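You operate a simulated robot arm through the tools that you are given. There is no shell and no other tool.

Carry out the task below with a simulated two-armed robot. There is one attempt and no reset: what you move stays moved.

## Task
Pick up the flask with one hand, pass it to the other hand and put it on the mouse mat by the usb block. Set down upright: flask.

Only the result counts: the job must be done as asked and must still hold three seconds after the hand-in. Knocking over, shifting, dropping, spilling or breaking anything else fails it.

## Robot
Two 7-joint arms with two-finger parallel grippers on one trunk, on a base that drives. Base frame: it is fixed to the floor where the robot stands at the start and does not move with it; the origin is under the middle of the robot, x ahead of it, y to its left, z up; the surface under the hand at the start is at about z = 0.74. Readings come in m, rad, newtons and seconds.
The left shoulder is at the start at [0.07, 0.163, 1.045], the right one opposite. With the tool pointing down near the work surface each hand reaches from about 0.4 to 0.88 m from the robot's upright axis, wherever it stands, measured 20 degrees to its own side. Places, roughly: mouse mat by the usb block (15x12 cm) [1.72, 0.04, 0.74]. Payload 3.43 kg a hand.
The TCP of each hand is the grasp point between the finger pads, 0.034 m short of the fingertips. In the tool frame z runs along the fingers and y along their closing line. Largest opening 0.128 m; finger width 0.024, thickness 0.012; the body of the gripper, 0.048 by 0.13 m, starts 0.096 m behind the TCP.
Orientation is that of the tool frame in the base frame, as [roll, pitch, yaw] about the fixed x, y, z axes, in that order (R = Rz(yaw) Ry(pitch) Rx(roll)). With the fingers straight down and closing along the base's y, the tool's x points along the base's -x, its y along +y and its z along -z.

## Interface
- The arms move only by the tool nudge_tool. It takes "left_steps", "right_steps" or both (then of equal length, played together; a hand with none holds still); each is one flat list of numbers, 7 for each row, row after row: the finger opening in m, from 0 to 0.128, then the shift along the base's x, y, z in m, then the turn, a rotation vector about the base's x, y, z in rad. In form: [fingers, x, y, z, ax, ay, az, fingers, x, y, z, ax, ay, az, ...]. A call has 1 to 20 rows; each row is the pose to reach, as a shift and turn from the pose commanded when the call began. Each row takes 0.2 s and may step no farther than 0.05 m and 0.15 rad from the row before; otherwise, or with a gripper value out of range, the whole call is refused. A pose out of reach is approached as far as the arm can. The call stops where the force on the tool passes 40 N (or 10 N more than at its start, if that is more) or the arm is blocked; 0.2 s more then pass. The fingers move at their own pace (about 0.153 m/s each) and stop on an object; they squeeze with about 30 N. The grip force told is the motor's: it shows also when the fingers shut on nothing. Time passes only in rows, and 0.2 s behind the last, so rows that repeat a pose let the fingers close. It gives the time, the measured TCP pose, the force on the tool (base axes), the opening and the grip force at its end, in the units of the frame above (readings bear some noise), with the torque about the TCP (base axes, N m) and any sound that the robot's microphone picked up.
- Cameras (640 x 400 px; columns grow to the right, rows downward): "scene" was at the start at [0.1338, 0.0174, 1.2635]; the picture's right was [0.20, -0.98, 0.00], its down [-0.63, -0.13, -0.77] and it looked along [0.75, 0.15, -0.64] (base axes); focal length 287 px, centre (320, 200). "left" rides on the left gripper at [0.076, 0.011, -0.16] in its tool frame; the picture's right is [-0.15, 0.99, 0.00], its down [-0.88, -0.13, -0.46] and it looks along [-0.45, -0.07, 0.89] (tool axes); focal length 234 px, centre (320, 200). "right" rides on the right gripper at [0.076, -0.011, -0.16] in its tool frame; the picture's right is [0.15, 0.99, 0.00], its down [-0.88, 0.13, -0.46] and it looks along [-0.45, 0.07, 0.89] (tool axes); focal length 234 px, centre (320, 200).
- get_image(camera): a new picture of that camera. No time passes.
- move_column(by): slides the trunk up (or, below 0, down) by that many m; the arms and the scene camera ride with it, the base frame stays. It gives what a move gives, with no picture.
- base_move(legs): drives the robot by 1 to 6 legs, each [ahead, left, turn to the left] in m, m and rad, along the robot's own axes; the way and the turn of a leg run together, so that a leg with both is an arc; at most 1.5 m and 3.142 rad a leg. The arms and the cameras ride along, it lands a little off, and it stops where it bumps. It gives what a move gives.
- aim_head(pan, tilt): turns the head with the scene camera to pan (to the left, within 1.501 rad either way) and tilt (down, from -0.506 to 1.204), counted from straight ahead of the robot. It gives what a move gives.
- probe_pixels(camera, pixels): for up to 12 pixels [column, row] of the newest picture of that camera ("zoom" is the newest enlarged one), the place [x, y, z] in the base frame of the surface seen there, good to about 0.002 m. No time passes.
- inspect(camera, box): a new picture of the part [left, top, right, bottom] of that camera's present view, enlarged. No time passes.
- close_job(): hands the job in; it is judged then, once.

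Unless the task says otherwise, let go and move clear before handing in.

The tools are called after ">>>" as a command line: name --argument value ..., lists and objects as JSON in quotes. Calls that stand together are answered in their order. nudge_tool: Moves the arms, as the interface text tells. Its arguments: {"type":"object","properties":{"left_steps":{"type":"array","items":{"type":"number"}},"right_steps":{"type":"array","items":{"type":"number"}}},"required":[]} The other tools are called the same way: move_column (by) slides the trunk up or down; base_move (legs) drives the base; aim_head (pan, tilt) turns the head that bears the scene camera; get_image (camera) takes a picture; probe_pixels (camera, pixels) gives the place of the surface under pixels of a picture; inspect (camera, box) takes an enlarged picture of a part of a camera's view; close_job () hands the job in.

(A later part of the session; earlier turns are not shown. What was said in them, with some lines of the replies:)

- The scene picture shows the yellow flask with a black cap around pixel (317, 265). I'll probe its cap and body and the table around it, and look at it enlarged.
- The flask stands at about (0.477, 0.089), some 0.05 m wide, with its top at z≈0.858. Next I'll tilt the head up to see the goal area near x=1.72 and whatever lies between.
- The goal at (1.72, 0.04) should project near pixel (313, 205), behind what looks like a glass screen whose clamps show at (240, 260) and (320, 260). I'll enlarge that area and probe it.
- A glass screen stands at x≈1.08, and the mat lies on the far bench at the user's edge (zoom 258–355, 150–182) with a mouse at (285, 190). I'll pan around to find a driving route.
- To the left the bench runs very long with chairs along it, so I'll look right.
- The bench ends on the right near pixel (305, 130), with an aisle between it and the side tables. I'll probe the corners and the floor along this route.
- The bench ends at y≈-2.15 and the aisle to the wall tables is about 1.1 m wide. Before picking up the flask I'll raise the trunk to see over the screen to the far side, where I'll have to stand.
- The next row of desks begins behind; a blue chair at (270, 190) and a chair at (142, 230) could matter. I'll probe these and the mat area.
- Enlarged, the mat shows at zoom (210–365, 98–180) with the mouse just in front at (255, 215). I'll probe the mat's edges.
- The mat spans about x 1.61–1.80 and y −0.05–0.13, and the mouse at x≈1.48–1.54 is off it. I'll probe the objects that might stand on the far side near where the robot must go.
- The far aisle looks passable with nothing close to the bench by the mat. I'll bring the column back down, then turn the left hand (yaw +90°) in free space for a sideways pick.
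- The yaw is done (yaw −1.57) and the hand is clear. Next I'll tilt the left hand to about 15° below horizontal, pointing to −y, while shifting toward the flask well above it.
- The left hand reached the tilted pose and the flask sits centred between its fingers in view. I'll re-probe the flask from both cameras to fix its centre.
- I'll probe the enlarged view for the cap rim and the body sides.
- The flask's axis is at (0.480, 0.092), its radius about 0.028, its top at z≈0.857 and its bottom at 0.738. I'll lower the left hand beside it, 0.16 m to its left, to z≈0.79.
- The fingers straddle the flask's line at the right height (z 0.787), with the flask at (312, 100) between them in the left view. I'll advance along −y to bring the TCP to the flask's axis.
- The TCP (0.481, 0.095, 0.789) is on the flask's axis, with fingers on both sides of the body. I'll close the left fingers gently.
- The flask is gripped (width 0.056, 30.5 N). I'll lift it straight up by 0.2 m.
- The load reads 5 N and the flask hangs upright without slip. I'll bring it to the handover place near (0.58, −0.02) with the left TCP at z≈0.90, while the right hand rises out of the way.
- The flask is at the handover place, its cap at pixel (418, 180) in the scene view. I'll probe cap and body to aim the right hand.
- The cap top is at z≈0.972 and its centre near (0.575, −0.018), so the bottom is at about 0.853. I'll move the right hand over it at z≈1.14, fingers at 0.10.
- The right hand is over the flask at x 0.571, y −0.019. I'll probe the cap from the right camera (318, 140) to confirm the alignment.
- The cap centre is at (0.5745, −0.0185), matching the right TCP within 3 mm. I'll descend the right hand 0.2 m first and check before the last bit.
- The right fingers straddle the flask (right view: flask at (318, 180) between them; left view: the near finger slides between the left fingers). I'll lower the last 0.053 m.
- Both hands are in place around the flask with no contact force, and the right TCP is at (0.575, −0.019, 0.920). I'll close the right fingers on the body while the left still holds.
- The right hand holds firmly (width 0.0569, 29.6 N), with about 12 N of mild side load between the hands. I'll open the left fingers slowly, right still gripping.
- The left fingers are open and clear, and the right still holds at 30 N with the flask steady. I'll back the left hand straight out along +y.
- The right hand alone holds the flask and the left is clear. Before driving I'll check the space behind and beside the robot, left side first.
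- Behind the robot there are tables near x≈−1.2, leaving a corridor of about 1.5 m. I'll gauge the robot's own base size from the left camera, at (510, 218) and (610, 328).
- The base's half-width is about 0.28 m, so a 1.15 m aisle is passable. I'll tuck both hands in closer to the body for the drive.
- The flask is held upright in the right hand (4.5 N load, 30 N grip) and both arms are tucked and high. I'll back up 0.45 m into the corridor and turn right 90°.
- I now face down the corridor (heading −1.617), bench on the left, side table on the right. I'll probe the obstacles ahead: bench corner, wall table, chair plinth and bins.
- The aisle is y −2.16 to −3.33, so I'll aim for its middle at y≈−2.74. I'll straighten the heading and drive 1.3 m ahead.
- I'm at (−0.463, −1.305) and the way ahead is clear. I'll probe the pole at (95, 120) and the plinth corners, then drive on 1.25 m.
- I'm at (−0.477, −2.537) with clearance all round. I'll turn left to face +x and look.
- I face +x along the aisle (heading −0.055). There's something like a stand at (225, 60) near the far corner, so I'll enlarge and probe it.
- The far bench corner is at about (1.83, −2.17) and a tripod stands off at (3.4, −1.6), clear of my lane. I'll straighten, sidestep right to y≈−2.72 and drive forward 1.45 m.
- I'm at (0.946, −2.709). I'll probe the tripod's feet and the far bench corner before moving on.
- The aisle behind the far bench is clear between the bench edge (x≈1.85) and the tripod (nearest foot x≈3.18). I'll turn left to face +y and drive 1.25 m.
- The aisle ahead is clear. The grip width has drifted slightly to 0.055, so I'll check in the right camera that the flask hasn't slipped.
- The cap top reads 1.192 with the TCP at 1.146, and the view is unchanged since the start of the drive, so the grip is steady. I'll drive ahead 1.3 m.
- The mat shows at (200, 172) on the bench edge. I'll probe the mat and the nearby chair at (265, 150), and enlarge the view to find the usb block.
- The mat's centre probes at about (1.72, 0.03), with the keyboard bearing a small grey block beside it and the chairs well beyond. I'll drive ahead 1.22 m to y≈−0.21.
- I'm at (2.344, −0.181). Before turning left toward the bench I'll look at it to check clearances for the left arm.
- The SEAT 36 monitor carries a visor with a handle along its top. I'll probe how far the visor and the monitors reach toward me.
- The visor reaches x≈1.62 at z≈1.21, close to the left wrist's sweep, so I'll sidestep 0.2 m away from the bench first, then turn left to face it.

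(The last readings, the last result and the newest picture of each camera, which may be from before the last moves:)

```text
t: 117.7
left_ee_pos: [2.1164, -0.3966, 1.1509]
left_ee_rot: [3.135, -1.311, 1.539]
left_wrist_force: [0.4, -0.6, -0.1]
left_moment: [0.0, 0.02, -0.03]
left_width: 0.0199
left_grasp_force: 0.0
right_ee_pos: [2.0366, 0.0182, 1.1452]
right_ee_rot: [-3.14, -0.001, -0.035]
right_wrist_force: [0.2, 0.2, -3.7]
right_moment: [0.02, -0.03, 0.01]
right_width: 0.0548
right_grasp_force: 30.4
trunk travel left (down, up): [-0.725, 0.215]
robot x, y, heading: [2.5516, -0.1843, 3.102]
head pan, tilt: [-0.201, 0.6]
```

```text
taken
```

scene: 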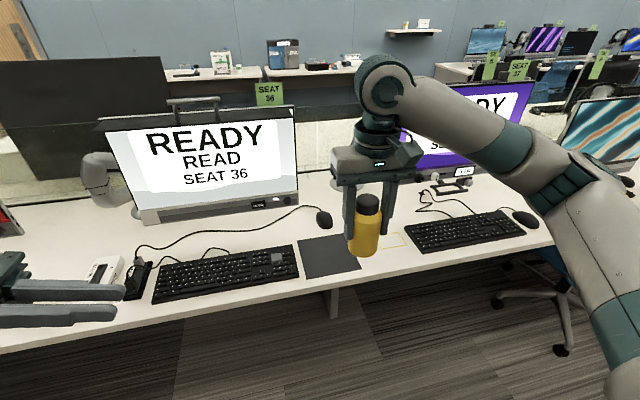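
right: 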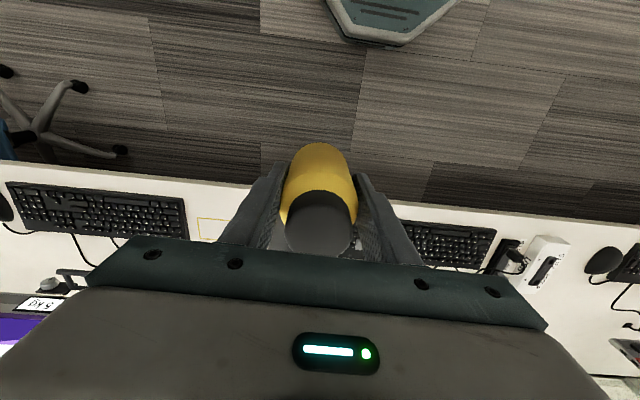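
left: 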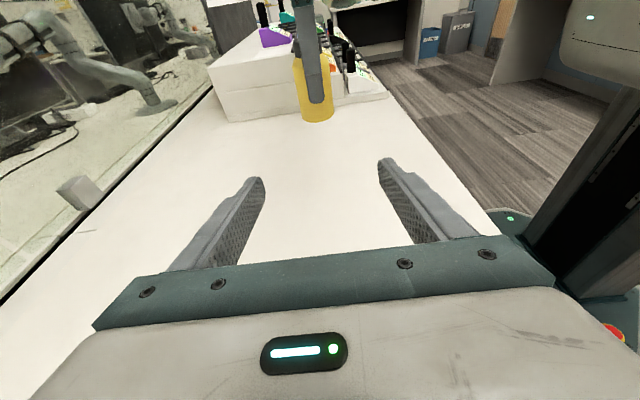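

I face the bench (heading 3.10) with the mat visible at (325, 255), to the left of the flask. I'll probe the mat's corners from here.

>>> inspect --camera "scene" --box '[240, 190, 400, 290]'

>>> probe_pixels --camera "scene" --pixels '[[298, 240], [306, 277], [359, 268], [339, 236], [325, 255], [276, 257], [324, 218], [345, 262], [310, 250]]'

```text
4.00 times, centred on (320, 240) of scene
```

zoom: 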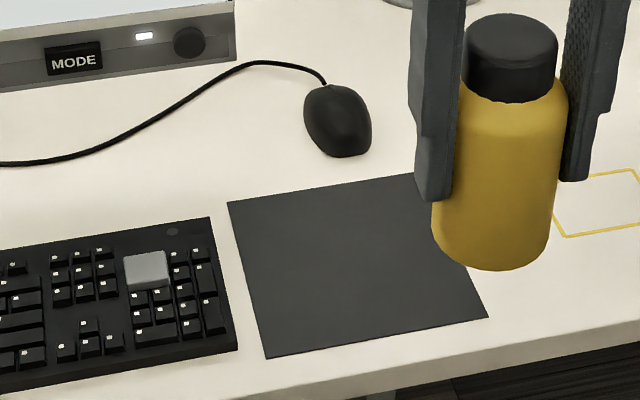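

```text
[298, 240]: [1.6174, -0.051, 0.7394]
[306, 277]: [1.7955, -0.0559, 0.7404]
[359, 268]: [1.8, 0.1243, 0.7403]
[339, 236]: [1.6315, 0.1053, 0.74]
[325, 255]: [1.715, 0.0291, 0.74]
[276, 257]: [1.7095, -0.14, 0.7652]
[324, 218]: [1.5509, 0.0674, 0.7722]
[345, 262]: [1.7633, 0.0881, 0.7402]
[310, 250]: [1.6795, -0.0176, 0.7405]
```

The mat spans x 1.615–1.80, y −0.057–0.127 (centre ≈ (1.71, 0.037)), top z 0.740. I'll correct the heading and drive forward 0.19 m so the mat comes to about 0.65 m ahead at the right.

>>> base_move --legs '[[0, 0, 0.035], [0.19, 0, 0]]'

>>> get_image --camera "scene"

```text
t: 119.7
left_ee_pos: [1.9344, -0.4123, 1.152]
left_ee_rot: [3.137, -1.309, 1.576]
left_wrist_force: [0.0, 0.3, 0.1]
left_moment: [-0.02, 0.0, -0.04]
left_width: 0.0199
left_grasp_force: 0.0
right_ee_pos: [1.8358, -0.0007, 1.145]
right_ee_rot: [-3.141, -0.002, 0.002]
right_wrist_force: [0.4, 0.0, -3.9]
right_moment: [0.03, -0.07, -0.03]
right_width: 0.0552
right_grasp_force: 29.9
trunk travel left (down, up): [-0.725, 0.215]
robot x, y, heading: [2.3585, -0.1829, -3.141]
head pan, tilt: [-0.201, 0.6]
```

```text
taken
```

scene: 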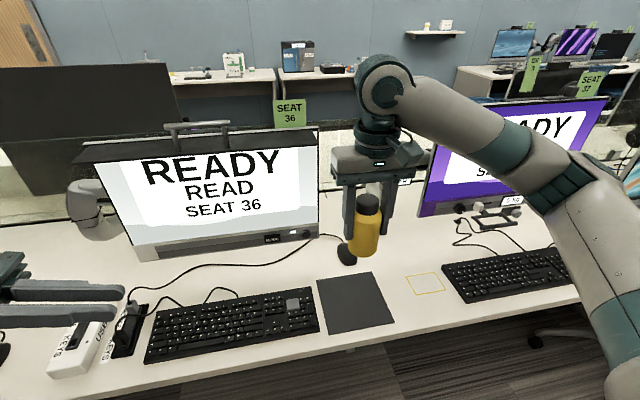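

Heading is now exactly −x, with the right hand at (1.836, −0.001, 1.145). I'll lower the trunk 0.2 m, then shift the hand over the mat's centre.

>>> move_column --by -0.2

>>> nudge_tool --right_steps '[0.02, -0.02, 0.01, 0, 0, 0, 0, 0.02, -0.05, 0.018, 0, 0, 0, 0, 0.02, -0.08, 0.027, 0, 0, 0, 0, 0.02, -0.11, 0.035, 0, 0, 0, 0, 0.02, -0.122, 0.039, 0, 0, 0, 0, 0.02, -0.122, 0.039, 0, 0, 0, 0]'

>>> get_image --camera "scene"

>>> get_image --camera "right"

```text
t: 121.9
left_ee_pos: [1.9323, -0.4125, 0.9517]
left_ee_rot: [3.139, -1.311, 1.576]
left_wrist_force: [-0.4, 0.0, -0.6]
left_moment: [0.02, -0.01, 0.01]
left_width: 0.02
left_grasp_force: 0.1
right_ee_pos: [1.8372, -0.0015, 0.945]
right_ee_rot: [-3.141, -0.001, 0.005]
right_wrist_force: [-0.3, 0.2, -4.0]
right_moment: [-0.02, 0.0, 0.02]
right_width: 0.0551
right_grasp_force: 30.0
trunk travel left (down, up): [-0.525, 0.415]
robot x, y, heading: [2.3609, -0.1822, -3.14]
head pan, tilt: [-0.201, 0.6]
```

```text
t: 123.3
left_ee_pos: [1.9319, -0.4116, 0.9523]
left_ee_rot: [3.135, -1.312, 1.579]
left_wrist_force: [-0.3, -0.9, 0.1]
left_moment: [0.0, -0.01, -0.01]
left_width: 0.02
left_grasp_force: 0.0
right_ee_pos: [1.7147, 0.0359, 0.9477]
right_ee_rot: [-3.14, -0.004, 0.003]
right_wrist_force: [0.0, -0.8, -4.2]
right_moment: [0.02, -0.05, 0.03]
right_width: 0.0547
right_grasp_force: 30.1
trunk travel left (down, up): [-0.525, 0.415]
robot x, y, heading: [2.3562, -0.1835, -3.14]
head pan, tilt: [-0.201, 0.6]
```

```text
taken
```

scene: 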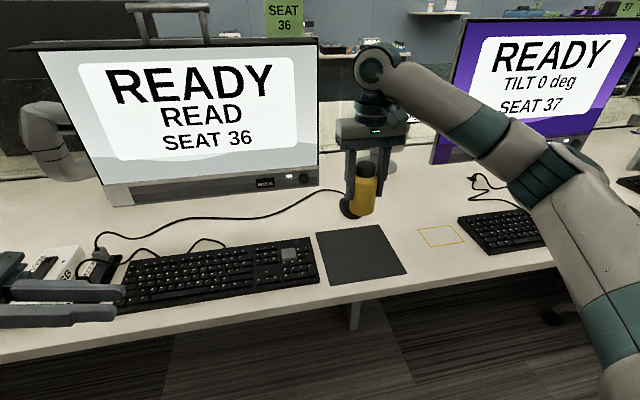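

```text
taken
```

right: 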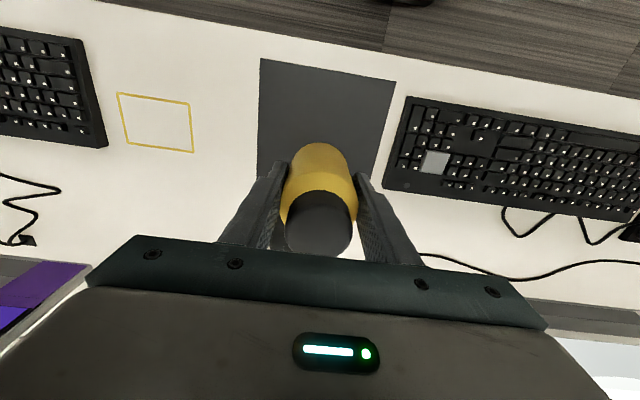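

The hand is over the mat at (1.715, 0.036, 0.948). I'll probe the flask's cap and lower body to get the actual bottom height and tilt.

>>> probe_pixels --camera "right" --pixels '[[318, 222], [300, 222], [338, 222], [318, 200], [318, 240], [318, 160], [318, 150]]'

>>> inspect --camera "scene" --box '[310, 100, 440, 230]'

>>> probe_pixels --camera "zoom" --pixels '[[300, 250], [280, 300], [260, 320], [290, 340], [300, 370], [330, 240]]'

```text
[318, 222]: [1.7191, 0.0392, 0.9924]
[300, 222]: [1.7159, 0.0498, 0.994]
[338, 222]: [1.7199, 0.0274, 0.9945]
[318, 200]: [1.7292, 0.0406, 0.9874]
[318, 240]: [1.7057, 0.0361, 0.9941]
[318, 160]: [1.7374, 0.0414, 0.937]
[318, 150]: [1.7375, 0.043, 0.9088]
```

```text
3.08 times, centred on (375, 165) of scene
```

zoom: 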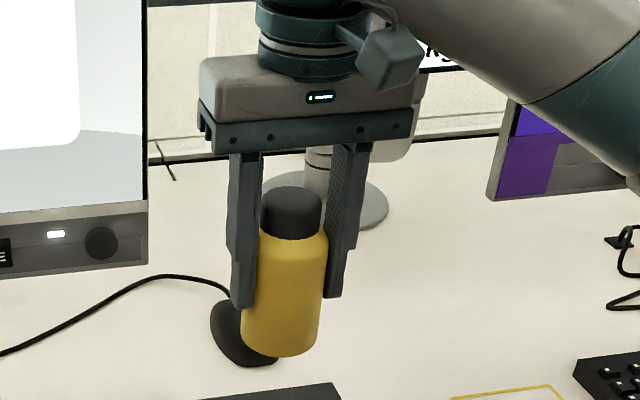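

```text
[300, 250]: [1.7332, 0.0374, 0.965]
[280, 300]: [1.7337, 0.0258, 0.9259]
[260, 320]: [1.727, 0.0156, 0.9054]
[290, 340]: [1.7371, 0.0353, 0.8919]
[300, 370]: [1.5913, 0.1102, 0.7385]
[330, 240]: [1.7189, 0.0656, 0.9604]
```

The cap top is at 0.994 and the front face is plumb (x≈1.737 at all heights), so the bottom is at ≈0.875, about 0.134 m above the mat. I'll descend 0.122 m and recheck.

>>> nudge_tool --right_steps '[0.02, 0, 0.001, -0.03, 0, 0, 0, 0.02, 0, 0.001, -0.06, 0, 0, 0, 0.02, 0, 0.001, -0.09, 0, 0, 0, 0.02, 0, 0.001, -0.11, 0, 0, 0, 0.02, 0, 0.001, -0.122, 0, 0, 0, 0.02, 0, 0.001, -0.122, 0, 0, 0, 0.02, 0, 0.001, -0.122, 0, 0, 0]'

>>> inspect --camera "scene" --box '[290, 130, 450, 280]'

>>> get_image --camera "right"

>>> probe_pixels --camera "right" --pixels '[[318, 222], [300, 222], [338, 222], [318, 232]]'

```text
t: 124.9
left_ee_pos: [1.933, -0.4121, 0.951]
left_ee_rot: [3.137, -1.311, 1.577]
left_wrist_force: [-0.1, -0.2, 0.5]
left_moment: [-0.01, 0.04, 0.01]
left_width: 0.02
left_grasp_force: 0.0
right_ee_pos: [1.7131, 0.0392, 0.8238]
right_ee_rot: [-3.141, -0.002, 0.005]
right_wrist_force: [-0.4, -0.3, -4.9]
right_moment: [0.01, -0.05, 0.01]
right_width: 0.0551
right_grasp_force: 30.6
trunk travel left (down, up): [-0.525, 0.415]
robot x, y, heading: [2.3573, -0.1811, -3.14]
head pan, tilt: [-0.201, 0.6]
```

```text
2.67 times, centred on (370, 205) of scene
```

zoom: 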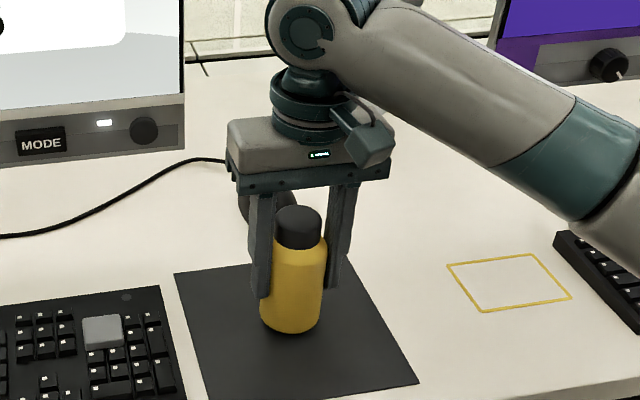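

```text
taken
```

right: 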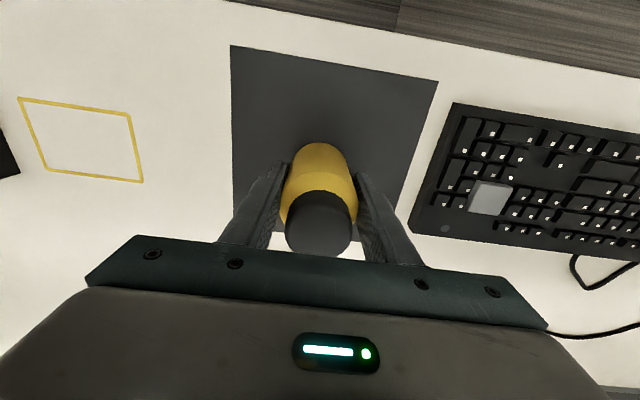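

```text
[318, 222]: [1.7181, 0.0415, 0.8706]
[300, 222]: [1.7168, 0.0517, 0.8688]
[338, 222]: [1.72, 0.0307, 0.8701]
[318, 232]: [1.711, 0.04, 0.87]
```

The cap top reads 0.870, so the bottom is about 0.011 m above the mat. I'll lower another 9 mm and read the force.

>>> nudge_tool --right_steps '[0.02, 0, 0, -0.005, 0, 0, 0, 0.02, 0, 0, -0.009, 0, 0, 0, 0.02, 0, 0, -0.009, 0, 0, 0]'

>>> inspect --camera "scene" --box '[290, 130, 450, 280]'

```text
t: 125.7
left_ee_pos: [1.9331, -0.4123, 0.9518]
left_ee_rot: [3.136, -1.313, 1.578]
left_wrist_force: [-0.2, -0.1, 1.0]
left_moment: [-0.01, 0.0, 0.02]
left_width: 0.0202
left_grasp_force: 0.0
right_ee_pos: [1.714, 0.0387, 0.8145]
right_ee_rot: [3.141, -0.002, 0.003]
right_wrist_force: [0.1, -0.8, -3.2]
right_moment: [-0.02, -0.07, 0.01]
right_width: 0.0551
right_grasp_force: 30.7
trunk travel left (down, up): [-0.525, 0.415]
robot x, y, heading: [2.3567, -0.1828, -3.142]
head pan, tilt: [-0.201, 0.6]
```

```text
2.67 times, centred on (370, 205) of scene
```

zoom: 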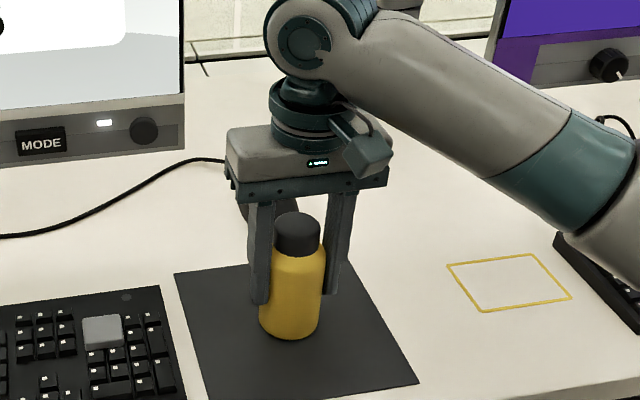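

The vertical force went from −4.9 to −3.2 N, which is not yet clear contact. I'll go down another 2 mm.

>>> nudge_tool --right_steps '[0.02, 0, 0, -0.001, 0, 0, 0, 0.02, 0, 0, -0.002, 0, 0, 0, 0.02, 0, 0, -0.002, 0, 0, 0]'

```text
t: 126.5
left_ee_pos: [1.9329, -0.4122, 0.9516]
left_ee_rot: [3.137, -1.312, 1.576]
left_wrist_force: [0.6, -0.7, -0.2]
left_moment: [-0.01, 0.04, 0.01]
left_width: 0.02
left_grasp_force: 0.0
right_ee_pos: [1.7144, 0.0394, 0.814]
right_ee_rot: [3.141, 0.001, 0.003]
right_wrist_force: [-1.8, 1.0, -0.5]
right_moment: [0.03, -0.06, 0.05]
right_width: 0.0553
right_grasp_force: 30.1
trunk travel left (down, up): [-0.525, 0.415]
robot x, y, heading: [2.3605, -0.1825, -3.14]
head pan, tilt: [-0.201, 0.6]
```

The force has dropped to −0.5 N, so the mat now carries the flask. I'll open the right fingers slowly.

>>> nudge_tool --right_steps '[0.05, 0, 0, 0, 0, 0, 0, 0.058, 0, 0, 0, 0, 0, 0, 0.066, 0, 0, 0, 0, 0, 0, 0.08, 0, 0, 0, 0, 0, 0, 0.095, 0, 0, 0, 0, 0, 0, 0.095, 0, 0, 0, 0, 0, 0]'

>>> inspect --camera "scene" --box '[290, 130, 450, 280]'

>>> get_image --camera "right"

```text
t: 127.9
left_ee_pos: [1.9331, -0.4114, 0.9514]
left_ee_rot: [3.138, -1.31, 1.575]
left_wrist_force: [-0.8, 1.0, 0.5]
left_moment: [0.02, -0.03, -0.05]
left_width: 0.0202
left_grasp_force: 0.2
right_ee_pos: [1.7151, 0.0378, 0.8131]
right_ee_rot: [-3.141, -0.001, 0.003]
right_wrist_force: [0.6, -0.1, 0.2]
right_moment: [-0.01, -0.01, 0.01]
right_width: 0.0952
right_grasp_force: 0.1
trunk travel left (down, up): [-0.525, 0.415]
robot x, y, heading: [2.3531, -0.1827, -3.137]
head pan, tilt: [-0.201, 0.6]
```

```text
2.67 times, centred on (370, 205) of scene
```

zoom: 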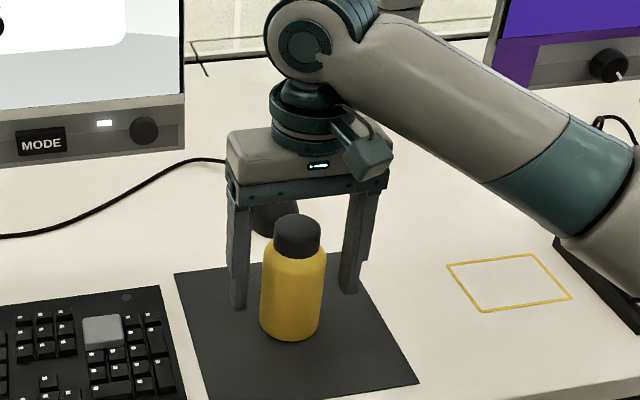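

```text
taken
```

right: 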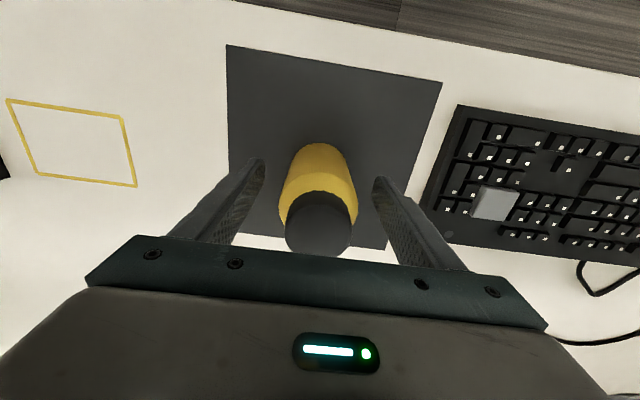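

The flask stands upright on the mat with both fingers clear of it. I'll raise the right hand straight up 0.2 m, then move it back toward the robot.

>>> nudge_tool --right_steps '[0.095, 0, 0, 0.03, 0, 0, 0, 0.095, 0, 0, 0.07, 0, 0, 0, 0.095, 0, 0, 0.11, 0, 0, 0, 0.095, 0, 0, 0.15, 0, 0, 0, 0.095, 0, 0, 0.19, 0, 0, 0, 0.095, 0.03, 0, 0.2, 0, 0, 0, 0.095, 0.07, 0, 0.2, 0, 0, 0, 0.095, 0.11, 0, 0.2, 0, 0, 0, 0.095, 0.14, 0, 0.2, 0, 0, 0, 0.095, 0.14, 0, 0.2, 0, 0, 0]'

>>> get_image --camera "scene"

>>> get_image --camera "right"

```text
t: 130.1
left_ee_pos: [1.9327, -0.4132, 0.9516]
left_ee_rot: [3.137, -1.311, 1.578]
left_wrist_force: [-0.6, 0.2, -0.1]
left_moment: [-0.02, -0.02, -0.01]
left_width: 0.0203
left_grasp_force: 0.0
right_ee_pos: [1.855, 0.0393, 1.0138]
right_ee_rot: [-3.14, -0.001, 0.005]
right_wrist_force: [0.0, 0.3, 0.8]
right_moment: [0.03, 0.02, 0.01]
right_width: 0.0948
right_grasp_force: 0.0
trunk travel left (down, up): [-0.525, 0.415]
robot x, y, heading: [2.3572, -0.1855, -3.138]
head pan, tilt: [-0.201, 0.6]
```

```text
taken
```

scene: 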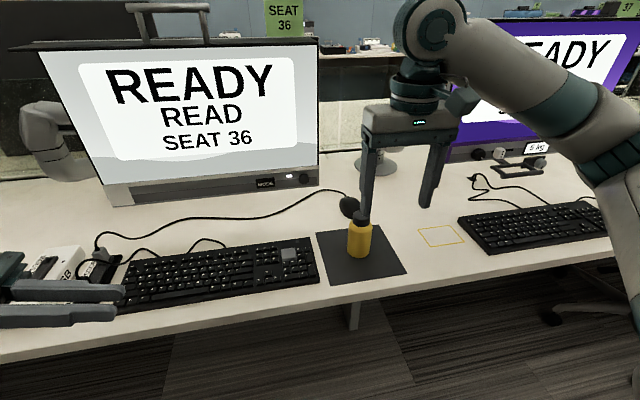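

```text
taken
```

right: 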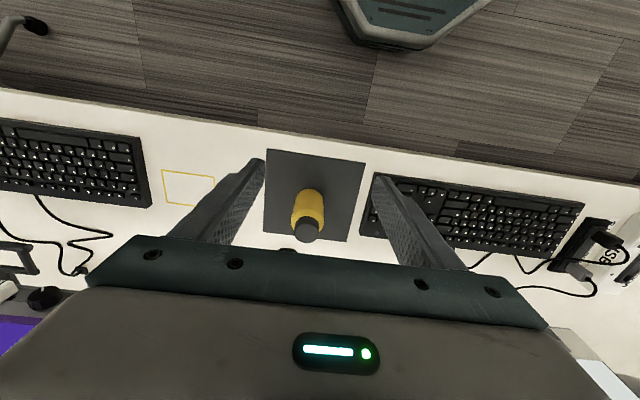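

The flask stands upright on the mat at (360, 238), and the hand is clear. I'll verify its place and uprightness and the mat's corners before handing in.

>>> inspect --camera "scene" --box '[290, 190, 430, 300]'

>>> probe_pixels --camera "scene" --pixels '[[362, 217], [360, 235], [358, 254], [319, 235], [331, 282], [403, 271], [375, 226], [288, 254], [349, 206], [70, 262]]'

```text
3.64 times, centred on (360, 245) of scene
```

zoom: 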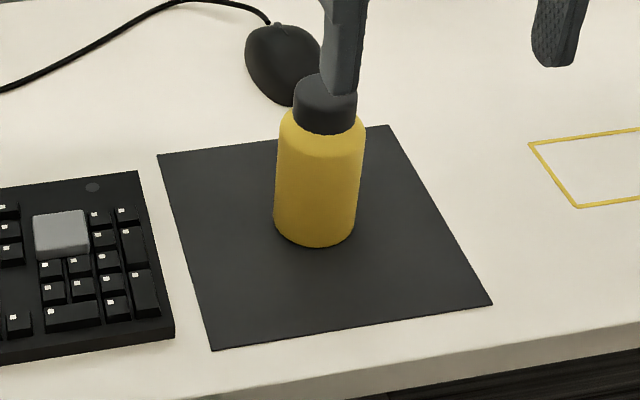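

```text
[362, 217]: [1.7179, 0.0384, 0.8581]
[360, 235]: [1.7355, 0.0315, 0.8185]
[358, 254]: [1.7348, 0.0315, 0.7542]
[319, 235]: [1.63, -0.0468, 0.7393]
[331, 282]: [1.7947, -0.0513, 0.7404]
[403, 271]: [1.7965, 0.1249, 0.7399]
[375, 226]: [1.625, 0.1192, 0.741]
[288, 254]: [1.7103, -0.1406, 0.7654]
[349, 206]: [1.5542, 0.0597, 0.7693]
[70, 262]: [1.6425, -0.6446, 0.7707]
```

The flask stands plumb (front face at x≈1.735 both high and low), centred near (1.71, 0.036) in the middle of the mat. The mat, mouse and keyboard probe at the same places as before, and both hands are clear. I'll hand the job in.

>>> close_job

```text
The job is handed in.
```

The flask is standing upright on the mouse mat, centred at about (1.71, 0.036), and I've handed the job in. I don't know the verdict: the tool only confirmed that the job was handed in.

- **Pick and pass:** the left hand picked the flask off the near bench. The right hand then took it from above before the left let go.
- **Carry and placing:** the mat is on the far bench, so I drove around the bench end with the flask in the right hand and set it down from the other side.
- **Final check:** before hand-in, the flask's front face was plumb. The mat, mouse and keyboard were still where they had been, and both hands were clear. No bumps or contact with anything else showed up during the drive.
- **Usb block:** I went by the mat position you gave. A small grey block sits on the keyboard next to that mat, and a white USB box stands about 0.7 m along the same bench. I didn't establish which one is the usb block you meant.
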